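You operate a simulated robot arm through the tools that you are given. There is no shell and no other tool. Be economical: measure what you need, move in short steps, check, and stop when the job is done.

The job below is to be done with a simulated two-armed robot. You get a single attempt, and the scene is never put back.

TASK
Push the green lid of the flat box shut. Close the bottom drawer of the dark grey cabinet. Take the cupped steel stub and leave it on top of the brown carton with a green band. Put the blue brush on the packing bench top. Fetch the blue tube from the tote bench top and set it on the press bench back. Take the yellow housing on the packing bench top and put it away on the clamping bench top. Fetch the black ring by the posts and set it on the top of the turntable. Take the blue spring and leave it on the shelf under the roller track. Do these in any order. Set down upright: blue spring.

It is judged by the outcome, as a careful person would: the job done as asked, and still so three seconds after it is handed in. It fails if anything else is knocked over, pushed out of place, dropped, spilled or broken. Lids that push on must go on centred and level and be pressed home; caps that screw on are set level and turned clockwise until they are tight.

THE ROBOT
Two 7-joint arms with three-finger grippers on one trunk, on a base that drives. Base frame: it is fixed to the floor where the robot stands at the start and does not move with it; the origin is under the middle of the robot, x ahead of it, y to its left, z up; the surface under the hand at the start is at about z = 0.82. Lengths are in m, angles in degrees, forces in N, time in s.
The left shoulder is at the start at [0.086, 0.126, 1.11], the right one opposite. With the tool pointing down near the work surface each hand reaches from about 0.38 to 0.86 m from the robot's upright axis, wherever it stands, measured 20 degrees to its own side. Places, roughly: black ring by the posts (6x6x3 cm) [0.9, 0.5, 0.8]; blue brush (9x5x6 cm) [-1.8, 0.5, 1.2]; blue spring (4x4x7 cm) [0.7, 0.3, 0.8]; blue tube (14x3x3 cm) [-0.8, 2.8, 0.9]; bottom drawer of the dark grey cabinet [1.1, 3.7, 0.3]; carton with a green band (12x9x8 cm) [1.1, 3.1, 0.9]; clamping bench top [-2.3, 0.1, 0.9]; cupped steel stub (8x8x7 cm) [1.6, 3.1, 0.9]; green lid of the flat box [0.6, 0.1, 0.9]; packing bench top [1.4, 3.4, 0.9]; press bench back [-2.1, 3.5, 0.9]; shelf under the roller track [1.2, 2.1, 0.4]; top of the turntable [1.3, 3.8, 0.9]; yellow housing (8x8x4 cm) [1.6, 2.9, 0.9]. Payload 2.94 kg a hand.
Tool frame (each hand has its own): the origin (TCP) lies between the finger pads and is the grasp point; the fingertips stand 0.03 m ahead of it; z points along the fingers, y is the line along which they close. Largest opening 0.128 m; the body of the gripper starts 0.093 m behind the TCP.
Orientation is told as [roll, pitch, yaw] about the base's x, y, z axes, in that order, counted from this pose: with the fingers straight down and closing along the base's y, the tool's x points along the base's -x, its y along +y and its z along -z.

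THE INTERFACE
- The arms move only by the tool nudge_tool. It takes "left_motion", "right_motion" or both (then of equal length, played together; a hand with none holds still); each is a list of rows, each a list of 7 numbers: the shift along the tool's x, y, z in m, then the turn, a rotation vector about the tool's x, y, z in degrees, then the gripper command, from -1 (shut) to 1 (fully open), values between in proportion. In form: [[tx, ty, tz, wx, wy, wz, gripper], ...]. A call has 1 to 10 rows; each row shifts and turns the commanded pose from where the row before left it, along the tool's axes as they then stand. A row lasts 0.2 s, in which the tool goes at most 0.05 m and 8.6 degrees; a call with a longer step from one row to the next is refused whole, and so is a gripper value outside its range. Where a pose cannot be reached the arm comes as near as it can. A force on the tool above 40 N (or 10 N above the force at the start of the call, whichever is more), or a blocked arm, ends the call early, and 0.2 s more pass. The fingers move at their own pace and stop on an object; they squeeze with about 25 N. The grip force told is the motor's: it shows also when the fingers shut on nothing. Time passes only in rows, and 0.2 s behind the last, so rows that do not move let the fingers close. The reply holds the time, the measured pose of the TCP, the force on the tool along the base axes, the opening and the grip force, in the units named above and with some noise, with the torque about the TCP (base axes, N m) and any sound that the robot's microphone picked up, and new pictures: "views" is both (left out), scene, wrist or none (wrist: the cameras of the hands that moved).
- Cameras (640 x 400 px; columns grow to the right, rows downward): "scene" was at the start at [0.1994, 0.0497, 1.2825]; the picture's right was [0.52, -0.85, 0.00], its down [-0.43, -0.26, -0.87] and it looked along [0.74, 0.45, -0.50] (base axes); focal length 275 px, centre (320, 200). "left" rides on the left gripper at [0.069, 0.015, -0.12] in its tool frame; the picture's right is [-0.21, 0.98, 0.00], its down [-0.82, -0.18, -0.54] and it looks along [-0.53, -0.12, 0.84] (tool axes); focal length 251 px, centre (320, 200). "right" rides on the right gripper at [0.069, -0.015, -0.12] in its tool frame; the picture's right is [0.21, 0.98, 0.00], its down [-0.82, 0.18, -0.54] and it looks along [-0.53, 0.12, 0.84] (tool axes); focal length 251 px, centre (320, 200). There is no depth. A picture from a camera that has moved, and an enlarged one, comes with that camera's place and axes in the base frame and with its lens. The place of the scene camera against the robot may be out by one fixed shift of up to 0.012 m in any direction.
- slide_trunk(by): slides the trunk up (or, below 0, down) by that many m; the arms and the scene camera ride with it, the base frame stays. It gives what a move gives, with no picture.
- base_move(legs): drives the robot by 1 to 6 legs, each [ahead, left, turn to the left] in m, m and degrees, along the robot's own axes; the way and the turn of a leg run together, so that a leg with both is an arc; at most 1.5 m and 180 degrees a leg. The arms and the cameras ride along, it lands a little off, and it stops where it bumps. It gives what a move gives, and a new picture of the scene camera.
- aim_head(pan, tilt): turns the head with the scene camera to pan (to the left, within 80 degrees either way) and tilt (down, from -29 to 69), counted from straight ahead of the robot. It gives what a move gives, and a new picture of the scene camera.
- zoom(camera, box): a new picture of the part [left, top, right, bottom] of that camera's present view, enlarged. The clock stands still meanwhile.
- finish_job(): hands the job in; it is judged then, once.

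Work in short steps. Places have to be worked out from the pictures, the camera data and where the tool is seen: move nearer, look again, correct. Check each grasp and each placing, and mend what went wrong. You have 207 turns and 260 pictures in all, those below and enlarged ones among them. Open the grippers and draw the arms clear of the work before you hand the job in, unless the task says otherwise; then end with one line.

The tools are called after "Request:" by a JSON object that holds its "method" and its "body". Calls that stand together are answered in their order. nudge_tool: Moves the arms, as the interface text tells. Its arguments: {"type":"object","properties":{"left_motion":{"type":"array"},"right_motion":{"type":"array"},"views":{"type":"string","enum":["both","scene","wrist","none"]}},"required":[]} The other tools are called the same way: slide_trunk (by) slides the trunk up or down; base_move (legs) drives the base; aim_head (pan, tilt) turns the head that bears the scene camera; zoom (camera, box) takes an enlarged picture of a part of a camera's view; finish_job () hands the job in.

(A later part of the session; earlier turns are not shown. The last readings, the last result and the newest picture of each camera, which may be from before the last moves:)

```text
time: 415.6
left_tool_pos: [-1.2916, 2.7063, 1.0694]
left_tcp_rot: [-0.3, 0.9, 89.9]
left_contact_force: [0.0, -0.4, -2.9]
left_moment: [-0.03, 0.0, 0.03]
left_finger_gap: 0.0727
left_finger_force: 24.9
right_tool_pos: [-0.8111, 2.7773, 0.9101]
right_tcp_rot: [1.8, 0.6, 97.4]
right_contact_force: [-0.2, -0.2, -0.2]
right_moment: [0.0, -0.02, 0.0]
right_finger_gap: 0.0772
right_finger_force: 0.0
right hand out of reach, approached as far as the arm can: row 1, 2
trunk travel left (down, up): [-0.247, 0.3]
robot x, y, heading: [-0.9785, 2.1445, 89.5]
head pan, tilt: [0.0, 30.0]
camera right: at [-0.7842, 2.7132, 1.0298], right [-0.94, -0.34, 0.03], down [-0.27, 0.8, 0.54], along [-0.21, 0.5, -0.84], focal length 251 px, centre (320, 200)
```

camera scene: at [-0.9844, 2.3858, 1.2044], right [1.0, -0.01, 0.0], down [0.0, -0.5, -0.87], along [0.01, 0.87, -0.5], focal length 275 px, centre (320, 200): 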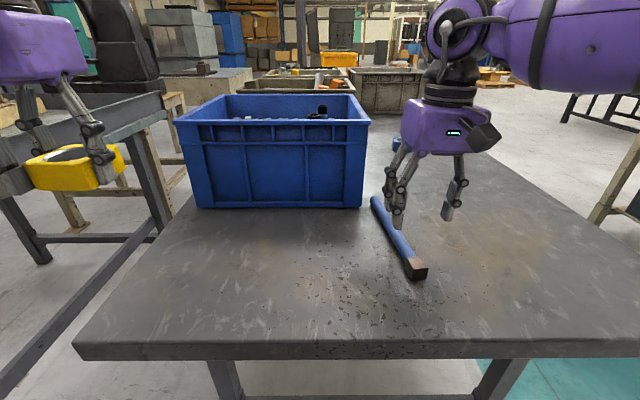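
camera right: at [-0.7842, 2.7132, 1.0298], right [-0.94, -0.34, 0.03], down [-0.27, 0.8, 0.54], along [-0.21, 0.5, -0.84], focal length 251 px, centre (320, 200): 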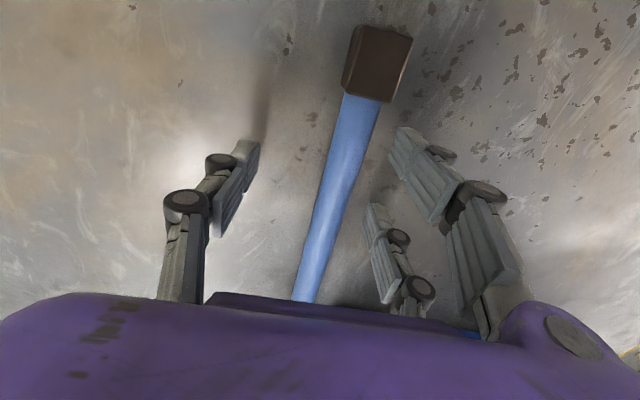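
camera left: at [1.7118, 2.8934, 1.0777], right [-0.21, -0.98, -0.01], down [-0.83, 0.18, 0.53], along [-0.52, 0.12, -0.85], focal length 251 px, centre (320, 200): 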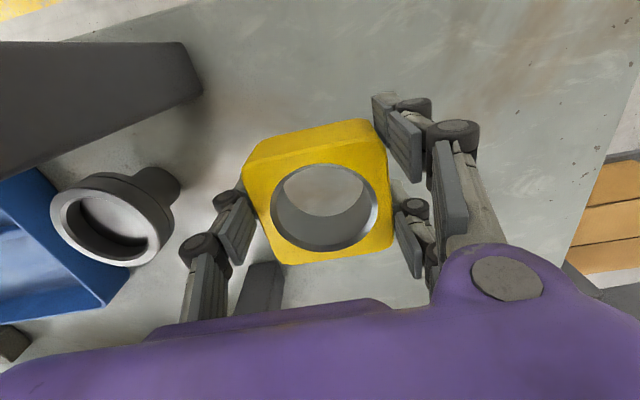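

The tube is between the fingers. I'll lower about 1 cm more, then close and lift a little.

Request:
{"method": "nudge_tool", "body": {"right_motion": [[0, 0, 0.006, 0, 0, 0, 0.2], [0, 0, 0.004, 0, 0, 0, 0.2], [0, 0, 0, 0, 0, 0, -0.5], [0, 0, 0, 0, 0, 0, -1], [0, 0, 0, 0, 0, 0, -1], [0, 0, 0, 0, 0, 0, -1], [0, 0, -0.01, 0, 0, 0, -1], [0, 0, -0.02, 0, 0, 0, -1], [0, 0, -0.03, 0, 0, 0, -1]], "views": "both"}}

```text
time: 417.6
left_tool_pos: [-1.2918, 2.7057, 1.0699]
left_tcp_rot: [-0.4, 0.8, 89.9]
left_contact_force: [0.0, -0.5, -1.9]
left_moment: [-0.03, -0.04, -0.05]
left_finger_gap: 0.0731
left_finger_force: 24.9
right_tool_pos: [-0.8053, 2.7793, 0.9607]
right_tcp_rot: [1.8, 0.6, 97.1]
right_contact_force: [0.2, -0.8, -1.7]
right_moment: [-0.05, 0.01, 0.0]
right_finger_gap: 0.0208
right_finger_force: 25.4
right hand out of reach, approached as far as the arm can: row 9
trunk travel left (down, up): [-0.247, 0.3]
robot x, y, heading: [-0.9791, 2.1404, 89.8]
head pan, tilt: [0.0, 30.0]
camera scene: at [-0.9845, 2.3852, 1.2045], right [1.0, -0.01, 0.0], down [0.0, -0.5, -0.87], along [0.01, 0.87, -0.5], focal length 275 px, centre (320, 200)
camera right: at [-0.7769, 2.7152, 1.0804], right [-0.94, -0.33, 0.03], down [-0.27, 0.8, 0.54], along [-0.2, 0.5, -0.84], focal length 251 px, centre (320, 200)
```

scene: 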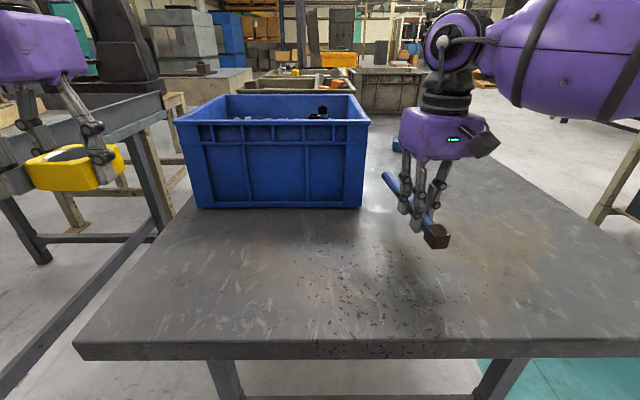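
right: 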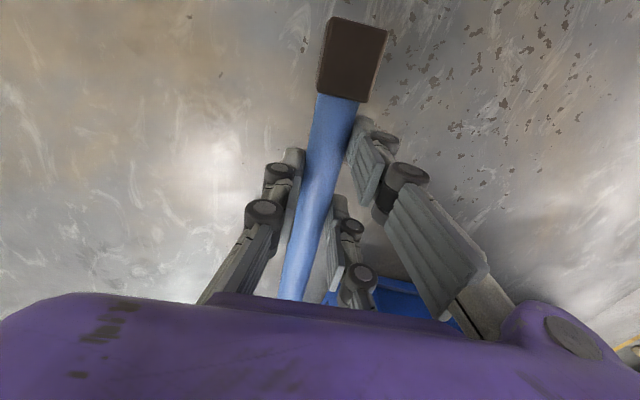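

The tube is held. Next I'll look left toward the press bench.

Request:
{"method": "nudge_tool", "body": {"right_motion": [[0.02, -0.01, -0.04, 0, 0, 0, -1], [0.02, -0.01, -0.04, 0, 0, 0, -1], [0.02, -0.01, -0.03, 0, 0, 0, -1]], "views": "none"}}

Request:
{"method": "base_move", "body": {"legs": [[-0.3, 0, 0]]}}

Request:
{"method": "aim_head", "body": {"pan": 45, "tilt": 15}}

```text
time: 418.4
left_tool_pos: [-1.2916, 2.7055, 1.0693]
left_tcp_rot: [-0.2, 0.8, 89.9]
left_contact_force: [0.4, 0.6, -2.5]
left_moment: [0.03, -0.02, 0.01]
left_finger_gap: 0.0731
left_finger_force: 24.9
right_tool_pos: [-0.766, 2.7233, 1.0716]
right_tcp_rot: [1.6, 0.7, 97.3]
right_contact_force: [-0.9, 0.3, -1.8]
right_moment: [0.04, -0.03, 0.01]
right_finger_gap: 0.0207
right_finger_force: 24.7
trunk travel left (down, up): [-0.247, 0.3]
robot x, y, heading: [-0.9791, 2.1416, 89.5]
head pan, tilt: [0.0, 30.0]
```

```text
time: 420.5
left_tool_pos: [-1.2939, 2.4054, 1.0687]
left_tcp_rot: [-0.3, 0.8, 90.3]
left_contact_force: [0.5, -0.5, -3.1]
left_moment: [-0.03, 0.0, -0.01]
left_finger_gap: 0.0728
left_finger_force: 24.9
right_tool_pos: [-0.7701, 2.4265, 1.0717]
right_tcp_rot: [1.7, 0.7, 97.5]
right_contact_force: [0.0, 0.2, -0.5]
right_moment: [-0.06, -0.01, -0.01]
right_finger_gap: 0.0207
right_finger_force: 24.7
trunk travel left (down, up): [-0.247, 0.3]
robot x, y, heading: [-0.9836, 1.8456, 90.2]
head pan, tilt: [0.0, 30.0]
camera scene: at [-0.9865, 2.0865, 1.2044], right [1.0, 0.0, 0.0], down [0.0, -0.5, -0.87], along [0.0, 0.87, -0.5], focal length 275 px, centre (320, 200)
```

scene: 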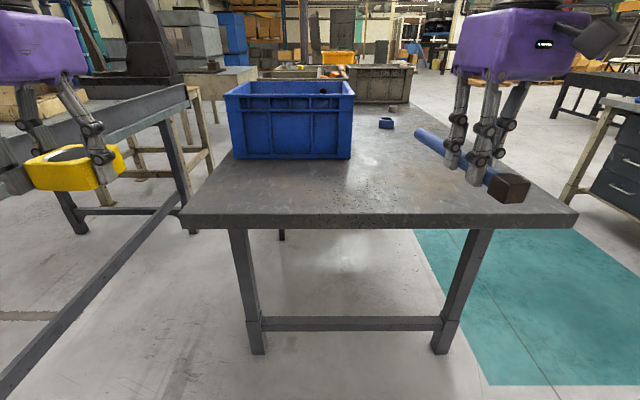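

```text
time: 421.6
left_tool_pos: [-1.2954, 2.4058, 1.07]
left_tcp_rot: [-0.3, 1.0, 90.2]
left_contact_force: [-0.2, 0.0, -2.6]
left_moment: [-0.02, 0.01, 0.0]
left_finger_gap: 0.0729
left_finger_force: 24.2
right_tool_pos: [-0.7698, 2.426, 1.0718]
right_tcp_rot: [1.7, 0.8, 97.5]
right_contact_force: [-0.3, 1.1, -1.4]
right_moment: [-0.06, -0.05, 0.01]
right_finger_gap: 0.0208
right_finger_force: 24.9
trunk travel left (down, up): [-0.247, 0.3]
robot x, y, heading: [-0.9784, 1.8439, 89.9]
head pan, tilt: [45.0, 15.0]
camera scene: at [-1.0526, 2.0625, 1.2285], right [0.71, 0.71, 0.0], down [0.18, -0.18, -0.97], along [-0.68, 0.68, -0.26], focal length 275 px, centre (320, 200)
```

scene: 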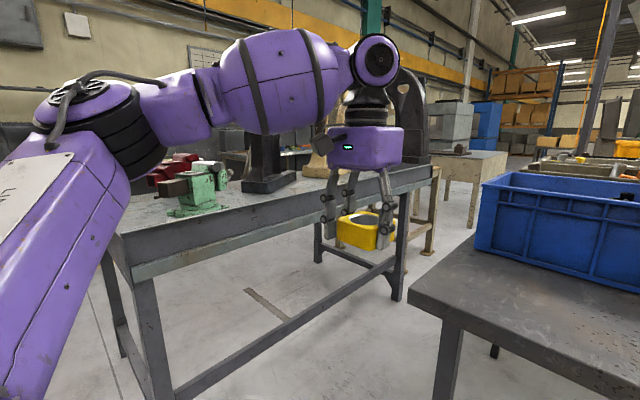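

The press bench runs along x≈-1.9 with only a narrow gap to the tote bench, so I need to see its other sides. I'll move to open floor south of it and look.

Request:
{"method": "base_move", "body": {"legs": [[-0.35, 0.55, 0]]}}

Request:
{"method": "aim_head", "body": {"pan": 20, "tilt": 12}}

Request:
{"method": "aim_head", "body": {"pan": 75, "tilt": 12}}

```text
time: 427.0
left_tool_pos: [-1.8549, 2.0573, 1.0697]
left_tcp_rot: [-0.3, 0.9, 90.2]
left_contact_force: [-0.1, -0.7, -1.9]
left_moment: [-0.02, -0.02, -0.04]
left_finger_gap: 0.073
left_finger_force: 25.1
right_tool_pos: [-1.3292, 2.0779, 1.0714]
right_tcp_rot: [1.7, 0.7, 97.5]
right_contact_force: [0.2, -0.3, -1.6]
right_moment: [-0.05, -0.05, -0.01]
right_finger_gap: 0.0208
right_finger_force: 25.2
trunk travel left (down, up): [-0.247, 0.3]
robot x, y, heading: [-1.5384, 1.4915, 89.7]
head pan, tilt: [45.0, 15.0]
camera scene: at [-1.6109, 1.7138, 1.2285], right [0.71, 0.71, 0.0], down [0.18, -0.18, -0.97], along [-0.68, 0.68, -0.26], focal length 275 px, centre (320, 200)
```

scene: 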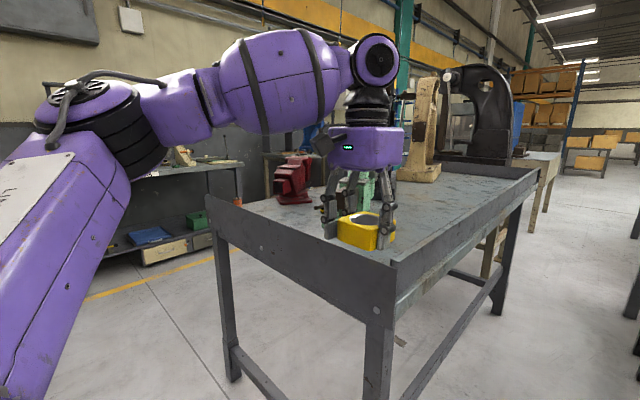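

```text
time: 427.9
left_tool_pos: [-1.853, 2.057, 1.0699]
left_tcp_rot: [-0.3, 0.9, 90.2]
left_contact_force: [-0.4, -0.2, -2.5]
left_moment: [-0.01, -0.01, 0.01]
left_finger_gap: 0.0727
left_finger_force: 25.2
right_tool_pos: [-1.3291, 2.0776, 1.0714]
right_tcp_rot: [1.8, 0.8, 97.4]
right_contact_force: [0.2, 0.5, -1.4]
right_moment: [-0.06, 0.01, 0.04]
right_finger_gap: 0.0207
right_finger_force: 24.9
trunk travel left (down, up): [-0.247, 0.3]
robot x, y, heading: [-1.5432, 1.4907, 89.8]
head pan, tilt: [20.0, 12.0]
camera scene: at [-1.5767, 1.7353, 1.2334], right [0.94, 0.34, 0.0], down [0.07, -0.2, -0.98], along [-0.33, 0.92, -0.21], focal length 275 px, centre (320, 200)
```

scene: 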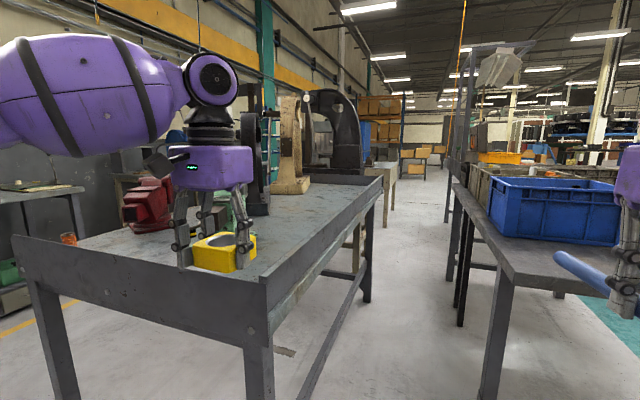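

```text
time: 429.1
left_tool_pos: [-1.8537, 2.0567, 1.0689]
left_tcp_rot: [-0.2, 0.9, 90.2]
left_contact_force: [-0.3, 1.0, -2.7]
left_moment: [-0.07, 0.01, -0.04]
left_finger_gap: 0.0729
left_finger_force: 25.0
right_tool_pos: [-1.3278, 2.0781, 1.0729]
right_tcp_rot: [1.8, 0.7, 97.6]
right_contact_force: [0.0, -0.3, -2.1]
right_moment: [-0.01, 0.01, 0.0]
right_finger_gap: 0.0209
right_finger_force: 25.1
trunk travel left (down, up): [-0.247, 0.3]
robot x, y, heading: [-1.5387, 1.4932, 89.7]
head pan, tilt: [75.0, 12.0]
camera scene: at [-1.6349, 1.6721, 1.2334], right [0.26, 0.97, 0.0], down [0.2, -0.05, -0.98], along [-0.94, 0.26, -0.21], focal length 275 px, centre (320, 200)
```

scene: 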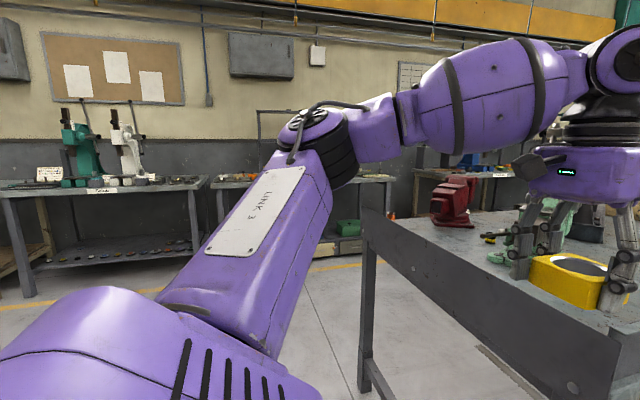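

The press bench spans x≈-2.86…-1.92, y≈2.27…3.85, and its back spot at [-2.1,3.5] isn't easy from here. I'll do the housing and brush first, turning to look at the clamping bench.

Request:
{"method": "base_move", "body": {"legs": [[-0.15, 0, 0], [0, 0, 125]]}}

Request:
{"method": "aim_head", "body": {"pan": 0, "tilt": 15}}

```text
time: 435.6
left_tool_pos: [-1.8274, 0.7683, 1.0701]
left_tcp_rot: [-0.3, 0.9, -145.9]
left_contact_force: [0.5, 0.0, -1.8]
left_moment: [0.05, -0.03, -0.01]
left_finger_gap: 0.0729
left_finger_force: 24.8
right_tool_pos: [-2.1389, 1.192, 1.0714]
right_tcp_rot: [1.8, 0.7, -138.5]
right_contact_force: [-0.6, 0.5, -1.6]
right_moment: [0.03, -0.03, -0.03]
right_finger_gap: 0.0206
right_finger_force: 24.4
trunk travel left (down, up): [-0.247, 0.3]
robot x, y, heading: [-1.5405, 1.3447, -146.0]
head pan, tilt: [75.0, 12.0]
camera scene: at [-1.64, 1.1758, 1.2334], right [-0.95, -0.32, 0.0], down [-0.07, 0.2, -0.98], along [0.32, -0.93, -0.21], focal length 275 px, centre (320, 200)
```

scene: 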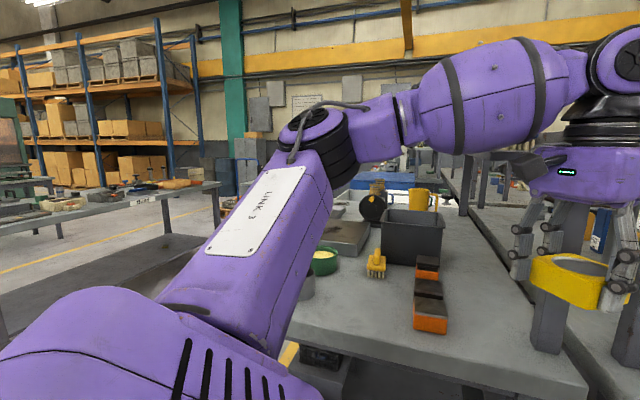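

```text
time: 437.1
left_tool_pos: [-1.8276, 0.7682, 1.0693]
left_tcp_rot: [-0.2, 1.0, -145.8]
left_contact_force: [0.3, 0.0, -2.4]
left_moment: [-0.01, 0.0, -0.05]
left_finger_gap: 0.0729
left_finger_force: 25.1
right_tool_pos: [-2.1386, 1.192, 1.0716]
right_tcp_rot: [1.7, 0.7, -138.4]
right_contact_force: [-0.3, -0.7, -1.7]
right_moment: [0.05, -0.04, 0.01]
right_finger_gap: 0.0208
right_finger_force: 25.3
trunk travel left (down, up): [-0.247, 0.3]
robot x, y, heading: [-1.539, 1.3435, -146.1]
head pan, tilt: [0.0, 15.0]
camera scene: at [-1.7477, 1.2118, 1.2285], right [-0.56, 0.83, 0.0], down [0.21, 0.14, -0.97], along [-0.8, -0.54, -0.26], focal length 275 px, centre (320, 200)
```

scene: 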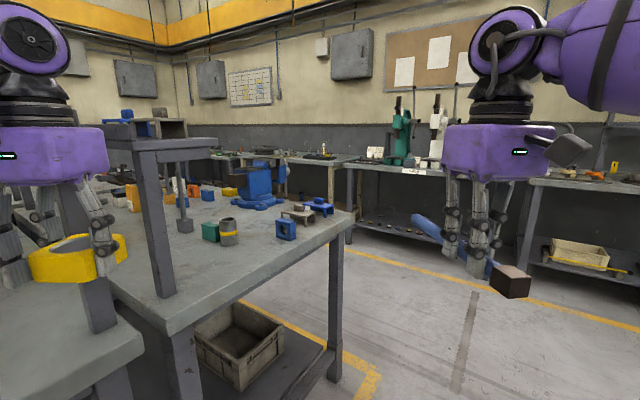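

I see the clamping bench with a blue vise, and a small raised shelf with blue things near the brush's place. I'll zoom in there.

Request:
{"method": "zoom", "body": {"camera": "scene", "box": [80, 80, 240, 180]}}

Request:
{"method": "zoom", "body": {"camera": "scene", "box": [100, 150, 360, 330]}}

```text
4.00 times, centred on (160, 130) of scene
camera zoom: at [-1.7477, 1.2118, 1.2285], right [-0.56, 0.83, 0.0], down [0.21, 0.14, -0.97], along [-0.8, -0.54, -0.26], focal length 1099 px, centre (960, 480)
```

zoom: 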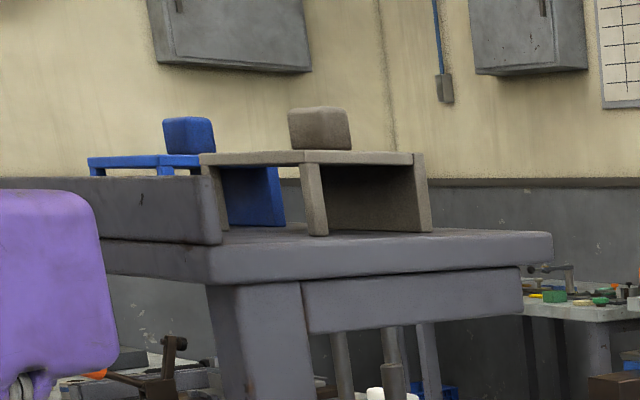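

```text
2.22 times, centred on (230, 240) of scene
camera zoom: at [-1.7477, 1.2118, 1.2285], right [-0.56, 0.83, 0.0], down [0.21, 0.14, -0.97], along [-0.8, -0.54, -0.26], focal length 610 px, centre (520, 111)
```

zoom: 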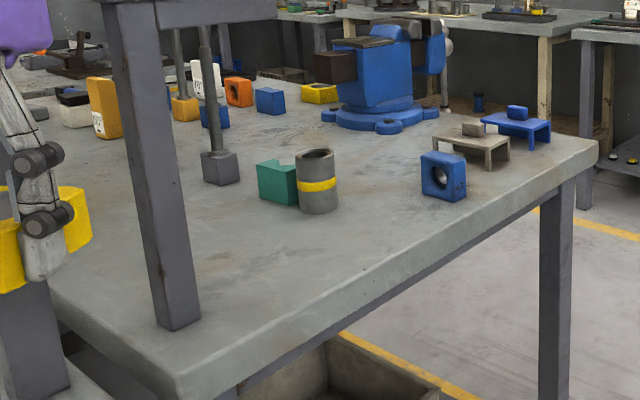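

The listed brush place is out of view to the left. I'll pan left.

Request:
{"method": "aim_head", "body": {"pan": 42, "tilt": 5}}

```text
time: 438.2
left_tool_pos: [-1.8269, 0.7686, 1.0691]
left_tcp_rot: [-0.4, 0.8, -145.8]
left_contact_force: [0.8, 0.0, -3.4]
left_moment: [0.05, -0.04, -0.03]
left_finger_gap: 0.0726
left_finger_force: 25.2
right_tool_pos: [-2.1379, 1.1924, 1.0725]
right_tcp_rot: [1.8, 0.7, -138.3]
right_contact_force: [-0.3, -0.8, -1.7]
right_moment: [0.03, -0.04, -0.03]
right_finger_gap: 0.0209
right_finger_force: 25.1
trunk travel left (down, up): [-0.247, 0.3]
robot x, y, heading: [-1.5376, 1.3465, -145.8]
head pan, tilt: [42.0, 5.0]
camera scene: at [-1.6927, 1.175, 1.2447], right [-0.97, 0.24, 0.0], down [0.02, 0.08, -1.0], along [-0.24, -0.97, -0.09], focal length 275 px, centre (320, 200)
```

scene: 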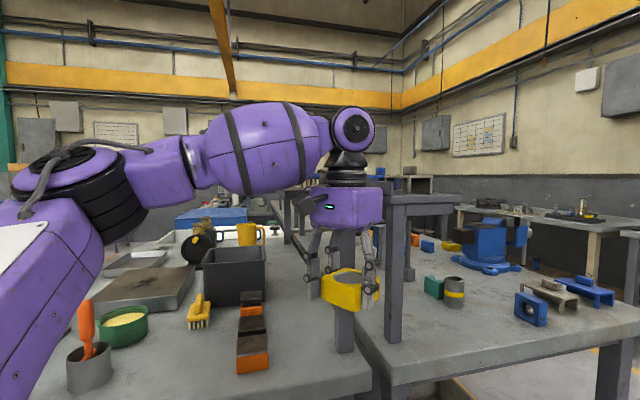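

The left arm hides the raised shelf. I'll back off 0.4 m and raise the trunk 0.2 m for a better view.

Request:
{"method": "base_move", "body": {"legs": [[-0.4, 0, 0]]}}

Request:
{"method": "slide_trunk", "body": {"by": 0.25}}

Request:
{"method": "aim_head", "body": {"pan": 18, "tilt": 20}}

```text
time: 440.6
left_tool_pos: [-1.5019, 0.9897, 1.0679]
left_tcp_rot: [-0.2, 0.8, -145.8]
left_contact_force: [-0.1, 0.2, -3.1]
left_moment: [0.02, -0.04, -0.01]
left_finger_gap: 0.0729
left_finger_force: 25.2
right_tool_pos: [-1.8127, 1.4131, 1.0724]
right_tcp_rot: [1.7, 0.7, -138.6]
right_contact_force: [-0.2, 0.0, -1.9]
right_moment: [0.03, -0.01, 0.0]
right_finger_gap: 0.0208
right_finger_force: 25.0
trunk travel left (down, up): [-0.247, 0.3]
robot x, y, heading: [-1.2142, 1.5641, -146.4]
head pan, tilt: [42.0, 5.0]
camera scene: at [-1.3661, 1.3949, 1.2448], right [-0.97, 0.25, 0.0], down [0.02, 0.08, -1.0], along [-0.24, -0.97, -0.09], focal length 275 px, centre (320, 200)
```

scene: 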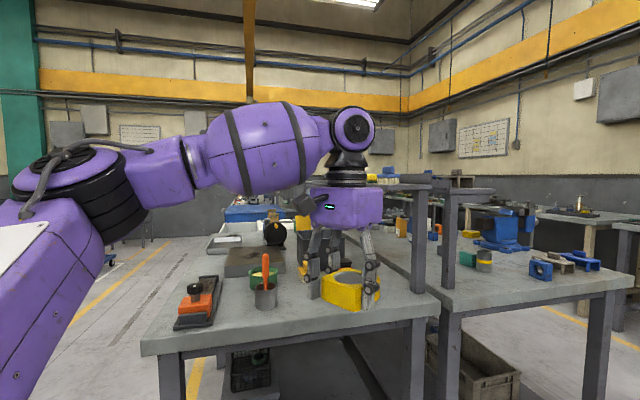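

```text
time: 443.2
left_tool_pos: [-1.5022, 0.9876, 1.3181]
left_tcp_rot: [-0.3, 1.1, -145.9]
left_contact_force: [-0.4, -0.4, -2.1]
left_moment: [0.02, -0.05, -0.01]
left_finger_gap: 0.0727
left_finger_force: 24.8
right_tool_pos: [-1.7815, 1.4346, 1.407]
right_tcp_rot: [0.6, -7.9, -138.6]
right_contact_force: [-0.2, -1.0, -1.4]
right_moment: [0.07, -0.04, 0.01]
right_finger_gap: 0.0207
right_finger_force: 24.9
trunk travel left (down, up): [-0.497, 0.05]
robot x, y, heading: [-1.2103, 1.5661, -146.3]
head pan, tilt: [42.0, 5.0]
```

```text
time: 444.1
left_tool_pos: [-1.5001, 0.9892, 1.3195]
left_tcp_rot: [-0.3, 0.8, -145.9]
left_contact_force: [-0.9, -0.1, -2.0]
left_moment: [0.0, -0.02, -0.04]
left_finger_gap: 0.0729
left_finger_force: 25.1
right_tool_pos: [-1.7788, 1.434, 1.4088]
right_tcp_rot: [0.6, -8.0, -138.5]
right_contact_force: [-0.7, 0.3, -1.8]
right_moment: [0.04, -0.02, 0.02]
right_finger_gap: 0.0208
right_finger_force: 24.5
trunk travel left (down, up): [-0.497, 0.05]
robot x, y, heading: [-1.2079, 1.5682, -146.1]
head pan, tilt: [18.0, 20.0]
camera scene: at [-1.3252, 1.4615, 1.4855], right [-0.79, 0.62, 0.0], down [0.21, 0.27, -0.94], along [-0.58, -0.74, -0.34], focal length 275 px, centre (320, 200)
```

scene: 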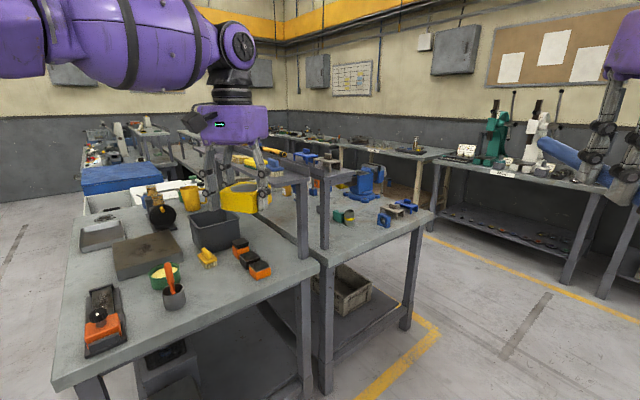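

This is a better view; I'll zoom on the raised shelves.

Request:
{"method": "zoom", "body": {"camera": "scene", "box": [220, 120, 400, 230]}}

```text
3.56 times, centred on (310, 175) of scene
camera zoom: at [-1.3252, 1.4615, 1.4855], right [-0.79, 0.62, 0.0], down [0.21, 0.27, -0.94], along [-0.58, -0.74, -0.34], focal length 977 px, centre (356, 289)
```

zoom: 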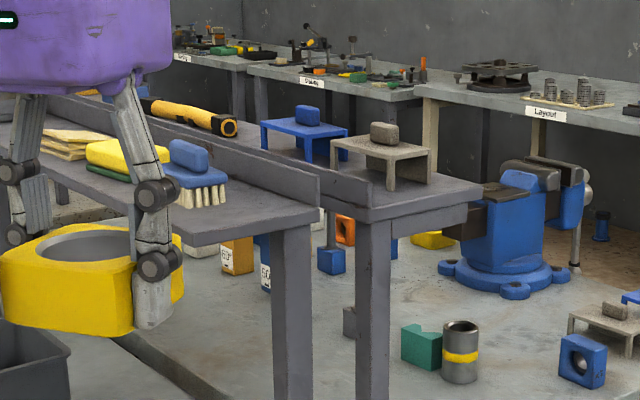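

The blue brush with bristles is on the wash bench's raised shelf at about [-1.87,.45,1.2]. The clamping bench has free top near [-2.25,.60] for the housing. I'll lower the trunk, face -y, and drive there.

Request:
{"method": "slide_trunk", "body": {"by": -0.25}}

Request:
{"method": "base_move", "body": {"legs": [[0, 0, 56], [0, -1.28, 0]]}}

Request:
{"method": "aim_head", "body": {"pan": 10, "tilt": 30}}

```text
time: 446.7
left_tool_pos: [-1.5012, 0.9889, 1.0701]
left_tcp_rot: [-0.3, 0.8, -145.9]
left_contact_force: [-0.4, 0.6, -2.8]
left_moment: [0.03, -0.02, -0.03]
left_finger_gap: 0.0726
left_finger_force: 24.7
right_tool_pos: [-1.7791, 1.435, 1.1592]
right_tcp_rot: [0.6, -8.1, -138.5]
right_contact_force: [0.1, 0.6, -0.2]
right_moment: [0.02, -0.03, -0.01]
right_finger_gap: 0.0205
right_finger_force: 24.9
trunk travel left (down, up): [-0.247, 0.3]
robot x, y, heading: [-1.2099, 1.5651, -146.2]
head pan, tilt: [18.0, 20.0]
```

```text
time: 460.7
left_tool_pos: [-2.1963, 1.0174, 1.0704]
left_tcp_rot: [-0.3, 0.9, -91.1]
left_contact_force: [0.5, 0.1, -2.4]
left_moment: [0.05, -0.02, 0.01]
left_finger_gap: 0.0729
left_finger_force: 25.0
right_tool_pos: [-2.722, 1.0461, 1.1583]
right_tcp_rot: [0.6, -8.0, -83.7]
right_contact_force: [0.1, -1.1, -1.0]
right_moment: [0.03, 0.04, 0.02]
right_finger_gap: 0.0209
right_finger_force: 25.2
trunk travel left (down, up): [-0.247, 0.3]
robot x, y, heading: [-2.5058, 1.5835, -91.3]
head pan, tilt: [18.0, 20.0]
camera scene: at [-2.4858, 1.3487, 1.2204], right [-0.96, -0.29, 0.0], down [-0.1, 0.33, -0.94], along [0.27, -0.9, -0.34], focal length 275 px, centre (320, 200)
```

scene: 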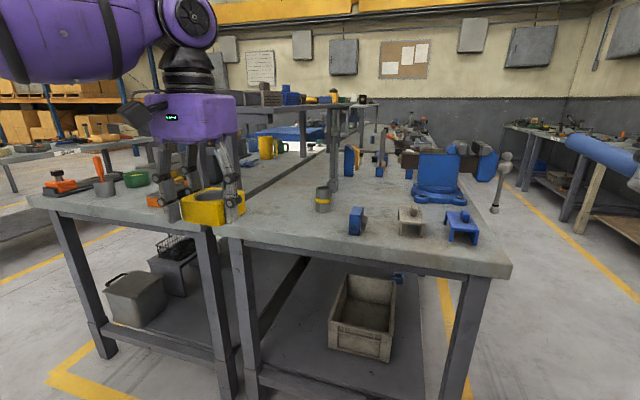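

```text
time: 461.4
left_tool_pos: [-2.1977, 1.0156, 1.0688]
left_tcp_rot: [-0.3, 0.9, -91.1]
left_contact_force: [0.6, 0.5, -2.7]
left_moment: [0.07, 0.03, 0.02]
left_finger_gap: 0.0727
left_finger_force: 25.1
right_tool_pos: [-2.7235, 1.0466, 1.1585]
right_tcp_rot: [0.7, -8.0, -83.7]
right_contact_force: [0.0, -0.7, -1.1]
right_moment: [0.02, 0.01, -0.01]
right_finger_gap: 0.0207
right_finger_force: 25.4
trunk travel left (down, up): [-0.247, 0.3]
robot x, y, heading: [-2.4989, 1.5876, -91.2]
head pan, tilt: [10.0, 30.0]
camera scene: at [-2.4988, 1.3485, 1.2044], right [-0.99, -0.15, 0.0], down [-0.08, 0.49, -0.87], along [0.13, -0.86, -0.5], focal length 275 px, centre (320, 200)
```

scene: 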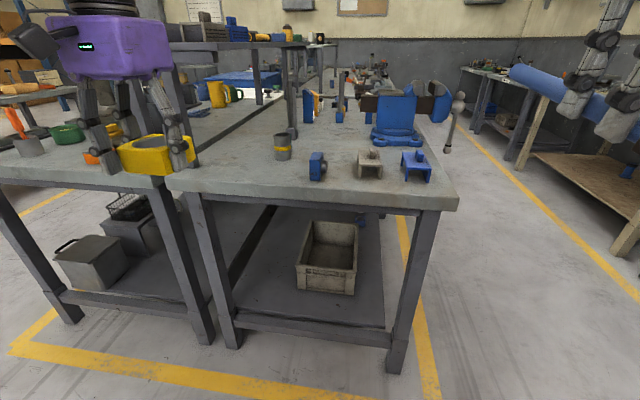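

The clamping bench's north edge is at y≈.75, with a free patch near [-2.2,.65]. I'll drive 0.34 m ahead so the left hand comes over it, and look.

Request:
{"method": "base_move", "body": {"legs": [[0.34, 0, 1.2]]}}

Request:
{"method": "nudge_tool", "body": {"left_motion": [[0, 0, 0.03, 0, 0, 0, -1], [0, 0, 0.02, 0, 0, 0, -1]], "views": "both"}}

```text
time: 463.6
left_tool_pos: [-2.1855, 0.6999, 1.0707]
left_tcp_rot: [-0.2, 1.5, -89.3]
left_contact_force: [-0.6, -0.2, -2.6]
left_moment: [0.03, 0.03, 0.0]
left_finger_gap: 0.073
left_finger_force: 25.3
right_tool_pos: [-2.7103, 0.7112, 1.1587]
right_tcp_rot: [0.7, -8.0, -82.2]
right_contact_force: [0.7, -1.1, -2.3]
right_moment: [0.03, 0.0, -0.02]
right_finger_gap: 0.0211
right_finger_force: 24.6
trunk travel left (down, up): [-0.247, 0.3]
robot x, y, heading: [-2.5053, 1.2562, -89.4]
head pan, tilt: [10.0, 30.0]
stopped in leg 1: the force on the tool passed its limit at 63 N (the readings are from after the stop); the commanded pose is now the measured one
camera scene: at [-2.4957, 1.0212, 1.2043], right [-0.98, -0.18, 0.0], down [-0.09, 0.49, -0.87], along [0.15, -0.85, -0.5], focal length 275 px, centre (320, 200)
```

scene: 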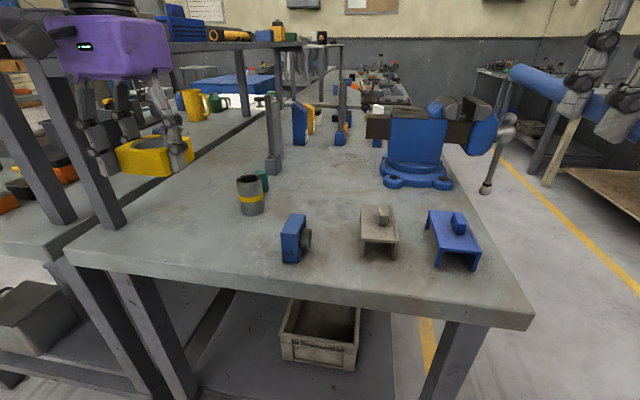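

```text
time: 464.2
left_tool_pos: [-2.185, 0.7015, 1.018]
left_tcp_rot: [-0.2, 1.5, -89.2]
left_contact_force: [0.8, -0.2, -3.1]
left_moment: [0.04, 0.02, -0.01]
left_finger_gap: 0.0728
left_finger_force: 24.2
right_tool_pos: [-2.7113, 0.7129, 1.1583]
right_tcp_rot: [0.6, -8.1, -82.2]
right_contact_force: [-0.5, -0.7, -0.8]
right_moment: [0.03, 0.03, 0.01]
right_finger_gap: 0.0208
right_finger_force: 24.9
trunk travel left (down, up): [-0.247, 0.3]
robot x, y, heading: [-2.5079, 1.2565, -89.6]
head pan, tilt: [10.0, 30.0]
camera scene: at [-2.4956, 1.0214, 1.2043], right [-0.98, -0.18, 0.0], down [-0.09, 0.49, -0.87], along [0.15, -0.85, -0.5], focal length 275 px, centre (320, 200)
camera left: at [-2.171, 0.7674, 1.1398], right [0.98, -0.2, -0.01], down [-0.17, -0.84, 0.52], along [-0.11, -0.51, -0.85], focal length 251 px, centre (320, 200)
```

scene: 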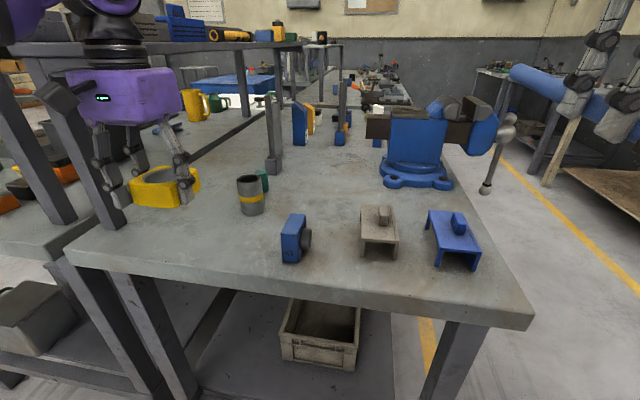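
left: 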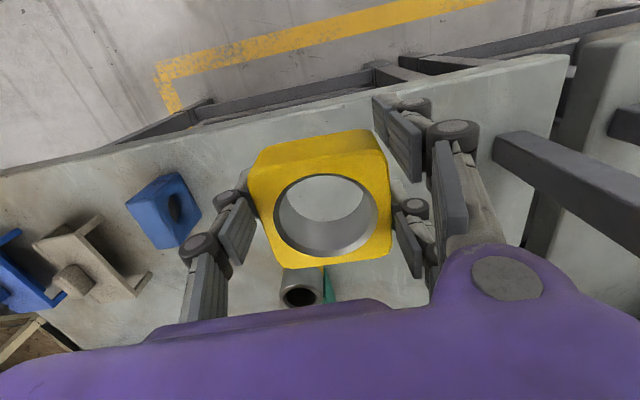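

The wrist touched the raised shelf, whose west edge is at x≈-2.17 and north end at y≈.64. With this arm the forearm points to +x, so I'll approach instead from the bench's west side, heading about -27°, toward a free spot at about [-2.44,.45].

Request:
{"method": "base_move", "body": {"legs": [[-0.3, 0, 0], [0, -0.65, 0], [0, 0, 62.6]]}}

Request:
{"method": "aim_head", "body": {"pan": -15, "tilt": 30}}

```text
time: 474.8
left_tool_pos: [-2.5118, 1.6011, 1.0182]
left_tcp_rot: [-0.3, 1.4, -24.5]
left_contact_force: [0.4, 0.5, -2.8]
left_moment: [0.02, 0.04, -0.03]
left_finger_gap: 0.0728
left_finger_force: 24.8
right_tool_pos: [-2.7457, 1.1317, 1.1586]
right_tcp_rot: [0.6, -8.1, -17.3]
right_contact_force: [0.4, -0.4, -1.0]
right_moment: [-0.01, 0.03, 0.02]
right_finger_gap: 0.0208
right_finger_force: 24.9
trunk travel left (down, up): [-0.247, 0.3]
robot x, y, heading: [-3.1504, 1.5519, -25.1]
head pan, tilt: [10.0, 30.0]
camera scene: at [-2.9356, 1.4666, 1.2043], right [-0.26, -0.97, 0.0], down [-0.48, 0.13, -0.87], along [0.84, -0.23, -0.5], focal length 275 px, centre (320, 200)
```

scene: 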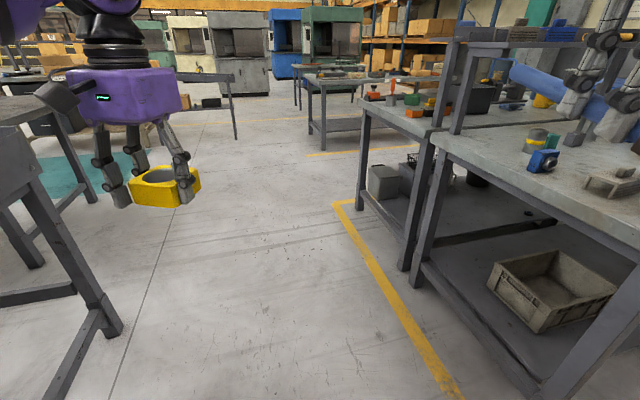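

```text
time: 475.7
left_tool_pos: [-2.5112, 1.6015, 1.0191]
left_tcp_rot: [-0.2, 1.6, -24.5]
left_contact_force: [-0.1, -1.2, -3.2]
left_moment: [0.01, 0.07, -0.01]
left_finger_gap: 0.0731
left_finger_force: 24.8
right_tool_pos: [-2.7448, 1.1308, 1.1592]
right_tcp_rot: [0.6, -8.0, -17.3]
right_contact_force: [-0.2, 0.1, -1.2]
right_moment: [0.03, 0.07, -0.02]
right_finger_gap: 0.0207
right_finger_force: 24.9
trunk travel left (down, up): [-0.247, 0.3]
robot x, y, heading: [-3.1533, 1.5519, -25.2]
head pan, tilt: [-15.0, 30.0]
camera scene: at [-2.9537, 1.4319, 1.2043], right [-0.64, -0.77, 0.0], down [-0.38, 0.32, -0.87], along [0.66, -0.56, -0.5], focal length 275 px, centre (320, 200)
```

scene: 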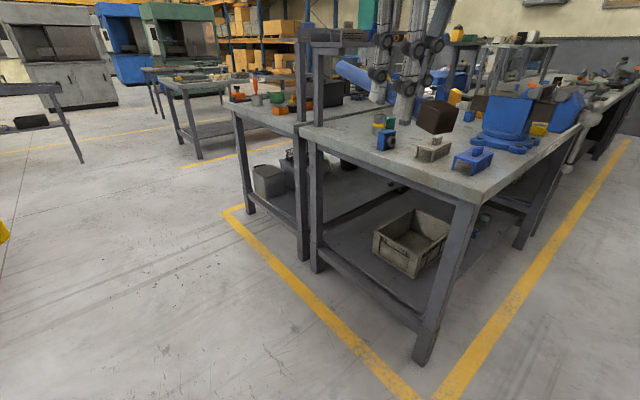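

I'll raise the housing a little and move half the way along the bench's west side, then look.

Request:
{"method": "nudge_tool", "body": {"left_motion": [[0, 0, -0.04, 0, 0, 0, -1], [0, 0, -0.04, 0, 0, 0, -1]], "views": "none"}}

Request:
{"method": "base_move", "body": {"legs": [[0.26, -0.55, 0]]}}

Request:
{"method": "aim_head", "body": {"pan": 5, "tilt": 30}}

```text
time: 476.3
left_tool_pos: [-2.5098, 1.6016, 1.0991]
left_tcp_rot: [-0.2, 1.5, -24.5]
left_contact_force: [-0.2, 0.5, -2.5]
left_moment: [0.0, 0.03, -0.01]
left_finger_gap: 0.0727
left_finger_force: 25.0
right_tool_pos: [-2.7454, 1.131, 1.1585]
right_tcp_rot: [0.6, -8.0, -17.4]
right_contact_force: [0.3, 0.5, -1.2]
right_moment: [0.05, 0.07, 0.02]
right_finger_gap: 0.0207
right_finger_force: 24.7
trunk travel left (down, up): [-0.247, 0.3]
robot x, y, heading: [-3.1529, 1.5498, -24.9]
head pan, tilt: [-15.0, 30.0]
```

```text
time: 481.7
left_tool_pos: [-2.5166, 0.9781, 1.0988]
left_tcp_rot: [-0.2, 1.4, -25.2]
left_contact_force: [-0.5, -0.4, -2.2]
left_moment: [0.04, 0.0, -0.02]
left_finger_gap: 0.0728
left_finger_force: 25.2
right_tool_pos: [-2.7577, 0.5096, 1.1577]
right_tcp_rot: [0.7, -7.9, -18.1]
right_contact_force: [-0.4, -0.5, -1.6]
right_moment: [0.01, 0.06, -0.01]
right_finger_gap: 0.0209
right_finger_force: 24.8
trunk travel left (down, up): [-0.247, 0.3]
robot x, y, heading: [-3.1607, 0.9347, -25.7]
head pan, tilt: [-15.0, 30.0]
camera scene: at [-2.9624, 0.8123, 1.2043], right [-0.65, -0.76, 0.0], down [-0.38, 0.33, -0.87], along [0.66, -0.56, -0.5], focal length 275 px, centre (320, 200)
```

scene: 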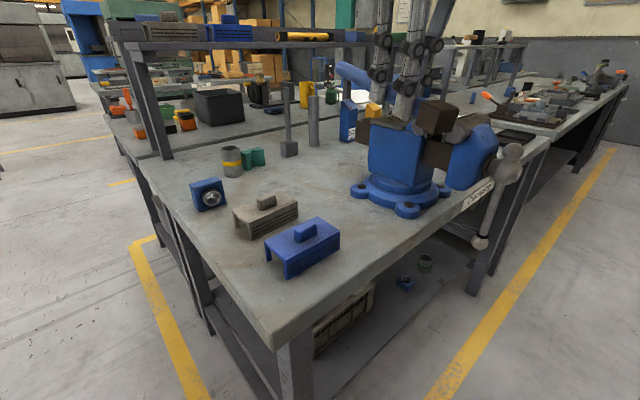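

```text
time: 482.5
left_tool_pos: [-2.5156, 0.9778, 1.0988]
left_tcp_rot: [-0.3, 1.5, -25.2]
left_contact_force: [-0.2, 0.1, -2.7]
left_moment: [0.02, 0.04, -0.01]
left_finger_gap: 0.0727
left_finger_force: 24.9
right_tool_pos: [-2.7581, 0.5098, 1.1582]
right_tcp_rot: [0.6, -8.0, -18.1]
right_contact_force: [0.2, -0.8, -1.1]
right_moment: [0.02, 0.04, -0.02]
right_finger_gap: 0.0208
right_finger_force: 25.4
trunk travel left (down, up): [-0.247, 0.3]
robot x, y, heading: [-3.1566, 0.9332, -25.9]
head pan, tilt: [5.0, 30.0]
camera scene: at [-2.9464, 0.8393, 1.2043], right [-0.35, -0.94, 0.0], down [-0.47, 0.18, -0.87], along [0.81, -0.31, -0.5], focal length 275 px, centre (320, 200)
```

scene: 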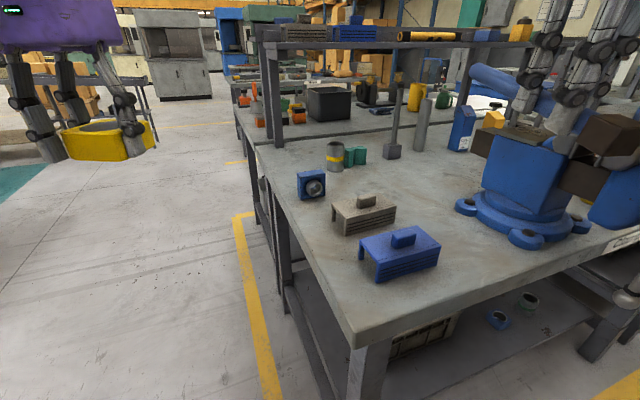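

The free spot is about [-2.40,.41]. I'll shift the base, and then extend the left arm 12 cm.

Request:
{"method": "base_move", "body": {"legs": [[0.23, -0.46, 0]]}}

Request:
{"method": "nudge_tool", "body": {"left_motion": [[-0.04, 0, 0, 0, 0, 0, -1], [-0.04, 0, 0, 0, 0, 0, -1], [-0.03, 0, 0.02, 0, 0, 0, -1], [0, 0, 0.03, 0, 0, 0, -1]]}}

```text
time: 487.1
left_tool_pos: [-2.5051, 0.4645, 1.0993]
left_tcp_rot: [-0.3, 1.4, -25.3]
left_contact_force: [-0.2, -0.3, -3.0]
left_moment: [0.0, 0.01, -0.01]
left_finger_gap: 0.0727
left_finger_force: 25.0
right_tool_pos: [-2.7487, -0.0016, 1.1587]
right_tcp_rot: [0.6, -8.0, -18.2]
right_contact_force: [0.6, -0.2, -2.0]
right_moment: [0.01, 0.04, -0.01]
right_finger_gap: 0.0209
right_finger_force: 24.9
trunk travel left (down, up): [-0.247, 0.3]
robot x, y, heading: [-3.1483, 0.4234, -25.8]
head pan, tilt: [5.0, 30.0]
camera scene: at [-2.9365, 0.3279, 1.2043], right [-0.36, -0.93, 0.0], down [-0.47, 0.18, -0.87], along [0.81, -0.31, -0.5], focal length 275 px, centre (320, 200)
```

scene: 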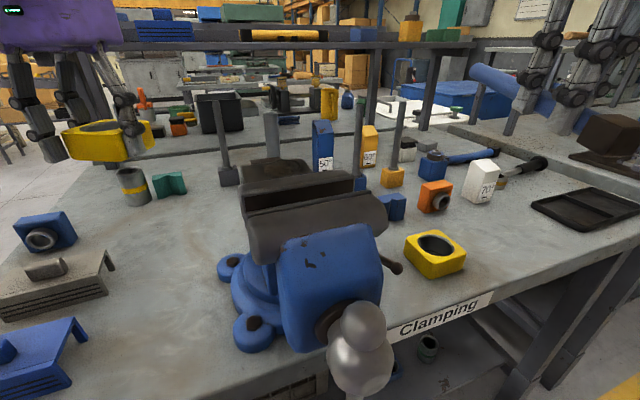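

```text
time: 488.1
left_tool_pos: [-2.4073, 0.4186, 1.0467]
left_tcp_rot: [-0.3, 1.4, -25.2]
left_contact_force: [-0.1, -0.4, -1.8]
left_moment: [0.01, 0.0, -0.01]
left_finger_gap: 0.0728
left_finger_force: 25.6
right_tool_pos: [-2.7496, -0.0022, 1.1599]
right_tcp_rot: [0.6, -8.0, -18.2]
right_contact_force: [-0.8, 0.8, -1.2]
right_moment: [0.0, 0.05, 0.01]
right_finger_gap: 0.0205
right_finger_force: 24.9
trunk travel left (down, up): [-0.247, 0.3]
robot x, y, heading: [-3.1526, 0.4244, -25.6]
head pan, tilt: [5.0, 30.0]
camera scene: at [-2.9375, 0.3285, 1.2046], right [-0.36, -0.93, 0.0], down [-0.47, 0.18, -0.87], along [0.81, -0.31, -0.5], focal length 275 px, centre (320, 200)
camera left: at [-2.4601, 0.4619, 1.1687], right [0.61, 0.79, -0.01], down [0.68, -0.52, 0.52], along [0.41, -0.33, -0.85], focal length 251 px, centre (320, 200)
```

scene: 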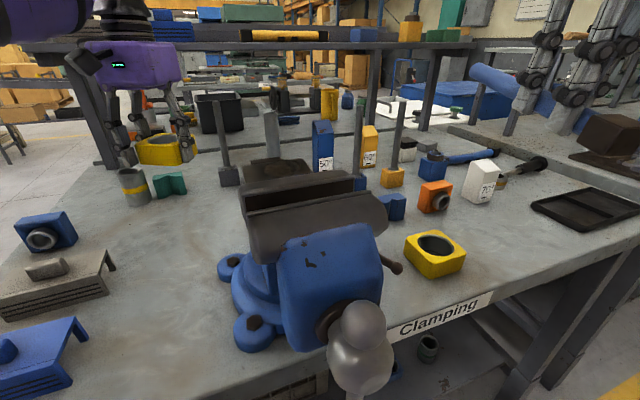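
left: 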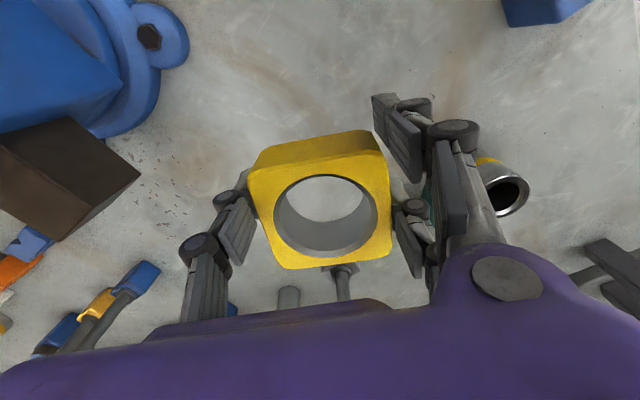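

The space under the housing is free. I'll lower it to the bench, slowly at the end.

Request:
{"method": "nudge_tool", "body": {"left_motion": [[0, 0, 0.04, 0, 0, 0, -1], [0, 0, 0.04, 0, 0, 0, -1], [0, 0, 0.03, 0, 0, 0, -1], [0, 0, 0.01, 0, 0, 0, -1], [0, 0, 0.006, 0, 0, 0, -1], [0, 0, 0.005, 0, 0, 0, -1], [0, 0, 0.005, 0, 0, 0, -1], [0, 0, 0.005, 0, 0, 0, -1], [0, 0, 0.005, 0, 0, 0, -1]], "views": "scene"}}

```text
time: 490.1
left_tool_pos: [-2.4115, 0.4197, 0.8996]
left_tcp_rot: [-0.3, 1.5, -25.3]
left_contact_force: [-0.3, -0.5, -3.2]
left_moment: [0.01, 0.03, 0.0]
left_finger_gap: 0.0728
left_finger_force: 25.3
right_tool_pos: [-2.748, -0.0021, 1.1576]
right_tcp_rot: [0.6, -8.0, -18.2]
right_contact_force: [0.3, 0.6, -1.5]
right_moment: [0.03, 0.01, 0.0]
right_finger_gap: 0.0207
right_finger_force: 24.9
trunk travel left (down, up): [-0.247, 0.3]
robot x, y, heading: [-3.1464, 0.425, -25.7]
head pan, tilt: [5.0, 30.0]
camera scene: at [-2.9364, 0.3279, 1.2043], right [-0.36, -0.93, 0.0], down [-0.47, 0.18, -0.87], along [0.81, -0.31, -0.5], focal length 275 px, centre (320, 200)
```

scene: 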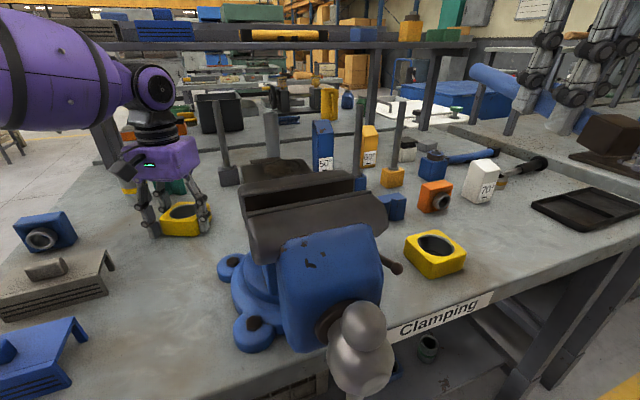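

Nearly down. I'll continue in small steps until contact.

Request:
{"method": "nudge_tool", "body": {"left_motion": [[0, 0, 0.005, 0, 0, 0, -1], [0, 0, 0.004, 0, 0, 0, -1], [0, 0, 0.004, 0, 0, 0, -1], [0, 0, 0.004, 0, 0, 0, -1], [0, 0, 0.004, 0, 0, 0, -1], [0, 0, 0.004, 0, 0, 0, -1]], "views": "none"}}

```text
time: 490.8
left_tool_pos: [-2.4099, 0.4192, 0.8985]
left_tcp_rot: [-0.3, 0.6, -25.1]
left_contact_force: [-7.3, 5.3, 18.5]
left_moment: [0.56, -0.75, 0.41]
left_finger_gap: 0.073
left_finger_force: 25.0
right_tool_pos: [-2.7507, -0.0008, 1.1582]
right_tcp_rot: [0.6, -8.0, -18.2]
right_contact_force: [0.2, -0.4, -1.9]
right_moment: [0.0, 0.04, 0.01]
right_finger_gap: 0.0209
right_finger_force: 25.0
trunk travel left (down, up): [-0.247, 0.3]
robot x, y, heading: [-3.1514, 0.4235, -25.7]
head pan, tilt: [5.0, 30.0]
stopped in row 3 (left hand): the force on the tool passed its limit at 45 N (the readings are from after the stop); the commanded pose is now the measured one
```

Contact with the bench at TCP z .8985. I'll open, lift straight up, and check.

Request:
{"method": "nudge_tool", "body": {"left_motion": [[0, 0, -0.001, 0, 0, 0, 0.2], [0, 0, 0, 0, 0, 0, 0.6], [0, 0, 0, 0, 0, 0, 0.6], [0, 0, -0.03, 0, 0, 0, 0.6], [0, 0, -0.045, 0, 0, 0, 0.6], [0, 0, -0.045, 0, 0, 0, 0.6], [0, 0, -0.045, 0, 0, 0, 0.6], [0, 0, -0.04, 0, 0, 0, 0.6]], "views": "both"}}

```text
time: 492.6
left_tool_pos: [-2.4057, 0.4222, 1.0968]
left_tcp_rot: [-0.1, 0.9, -25.0]
left_contact_force: [0.7, 0.9, -1.2]
left_moment: [-0.05, 0.06, -0.04]
left_finger_gap: 0.1027
left_finger_force: 0.1
left hand out of reach, approached as far as the arm can: row 8
right_tool_pos: [-2.7479, -0.0022, 1.1584]
right_tcp_rot: [0.5, -7.9, -18.2]
right_contact_force: [-0.1, 0.0, -0.8]
right_moment: [0.07, -0.01, 0.0]
right_finger_gap: 0.0208
right_finger_force: 25.2
trunk travel left (down, up): [-0.247, 0.3]
robot x, y, heading: [-3.1483, 0.4219, -25.8]
head pan, tilt: [5.0, 30.0]
camera scene: at [-2.9352, 0.3281, 1.2042], right [-0.35, -0.93, 0.0], down [-0.47, 0.18, -0.87], along [0.81, -0.31, -0.5], focal length 275 px, centre (320, 200)
camera left: at [-2.4607, 0.466, 1.2182], right [0.61, 0.79, -0.01], down [0.68, -0.51, 0.53], along [0.42, -0.32, -0.85], focal length 251 px, centre (320, 200)
```

scene: 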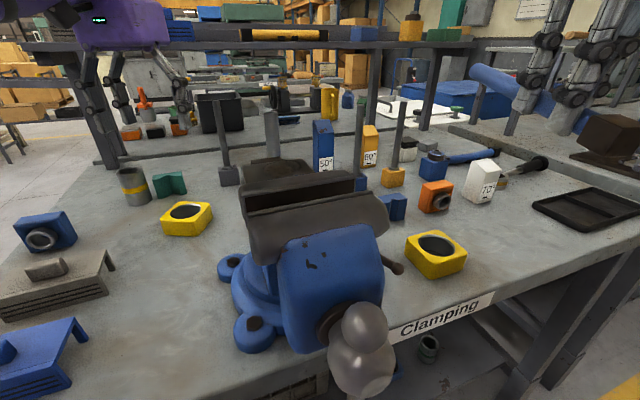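
left: 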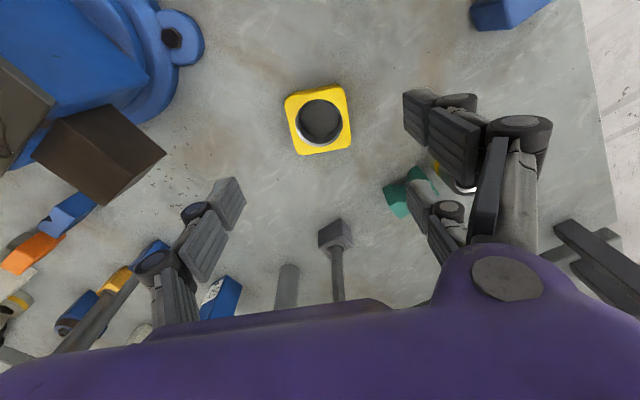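

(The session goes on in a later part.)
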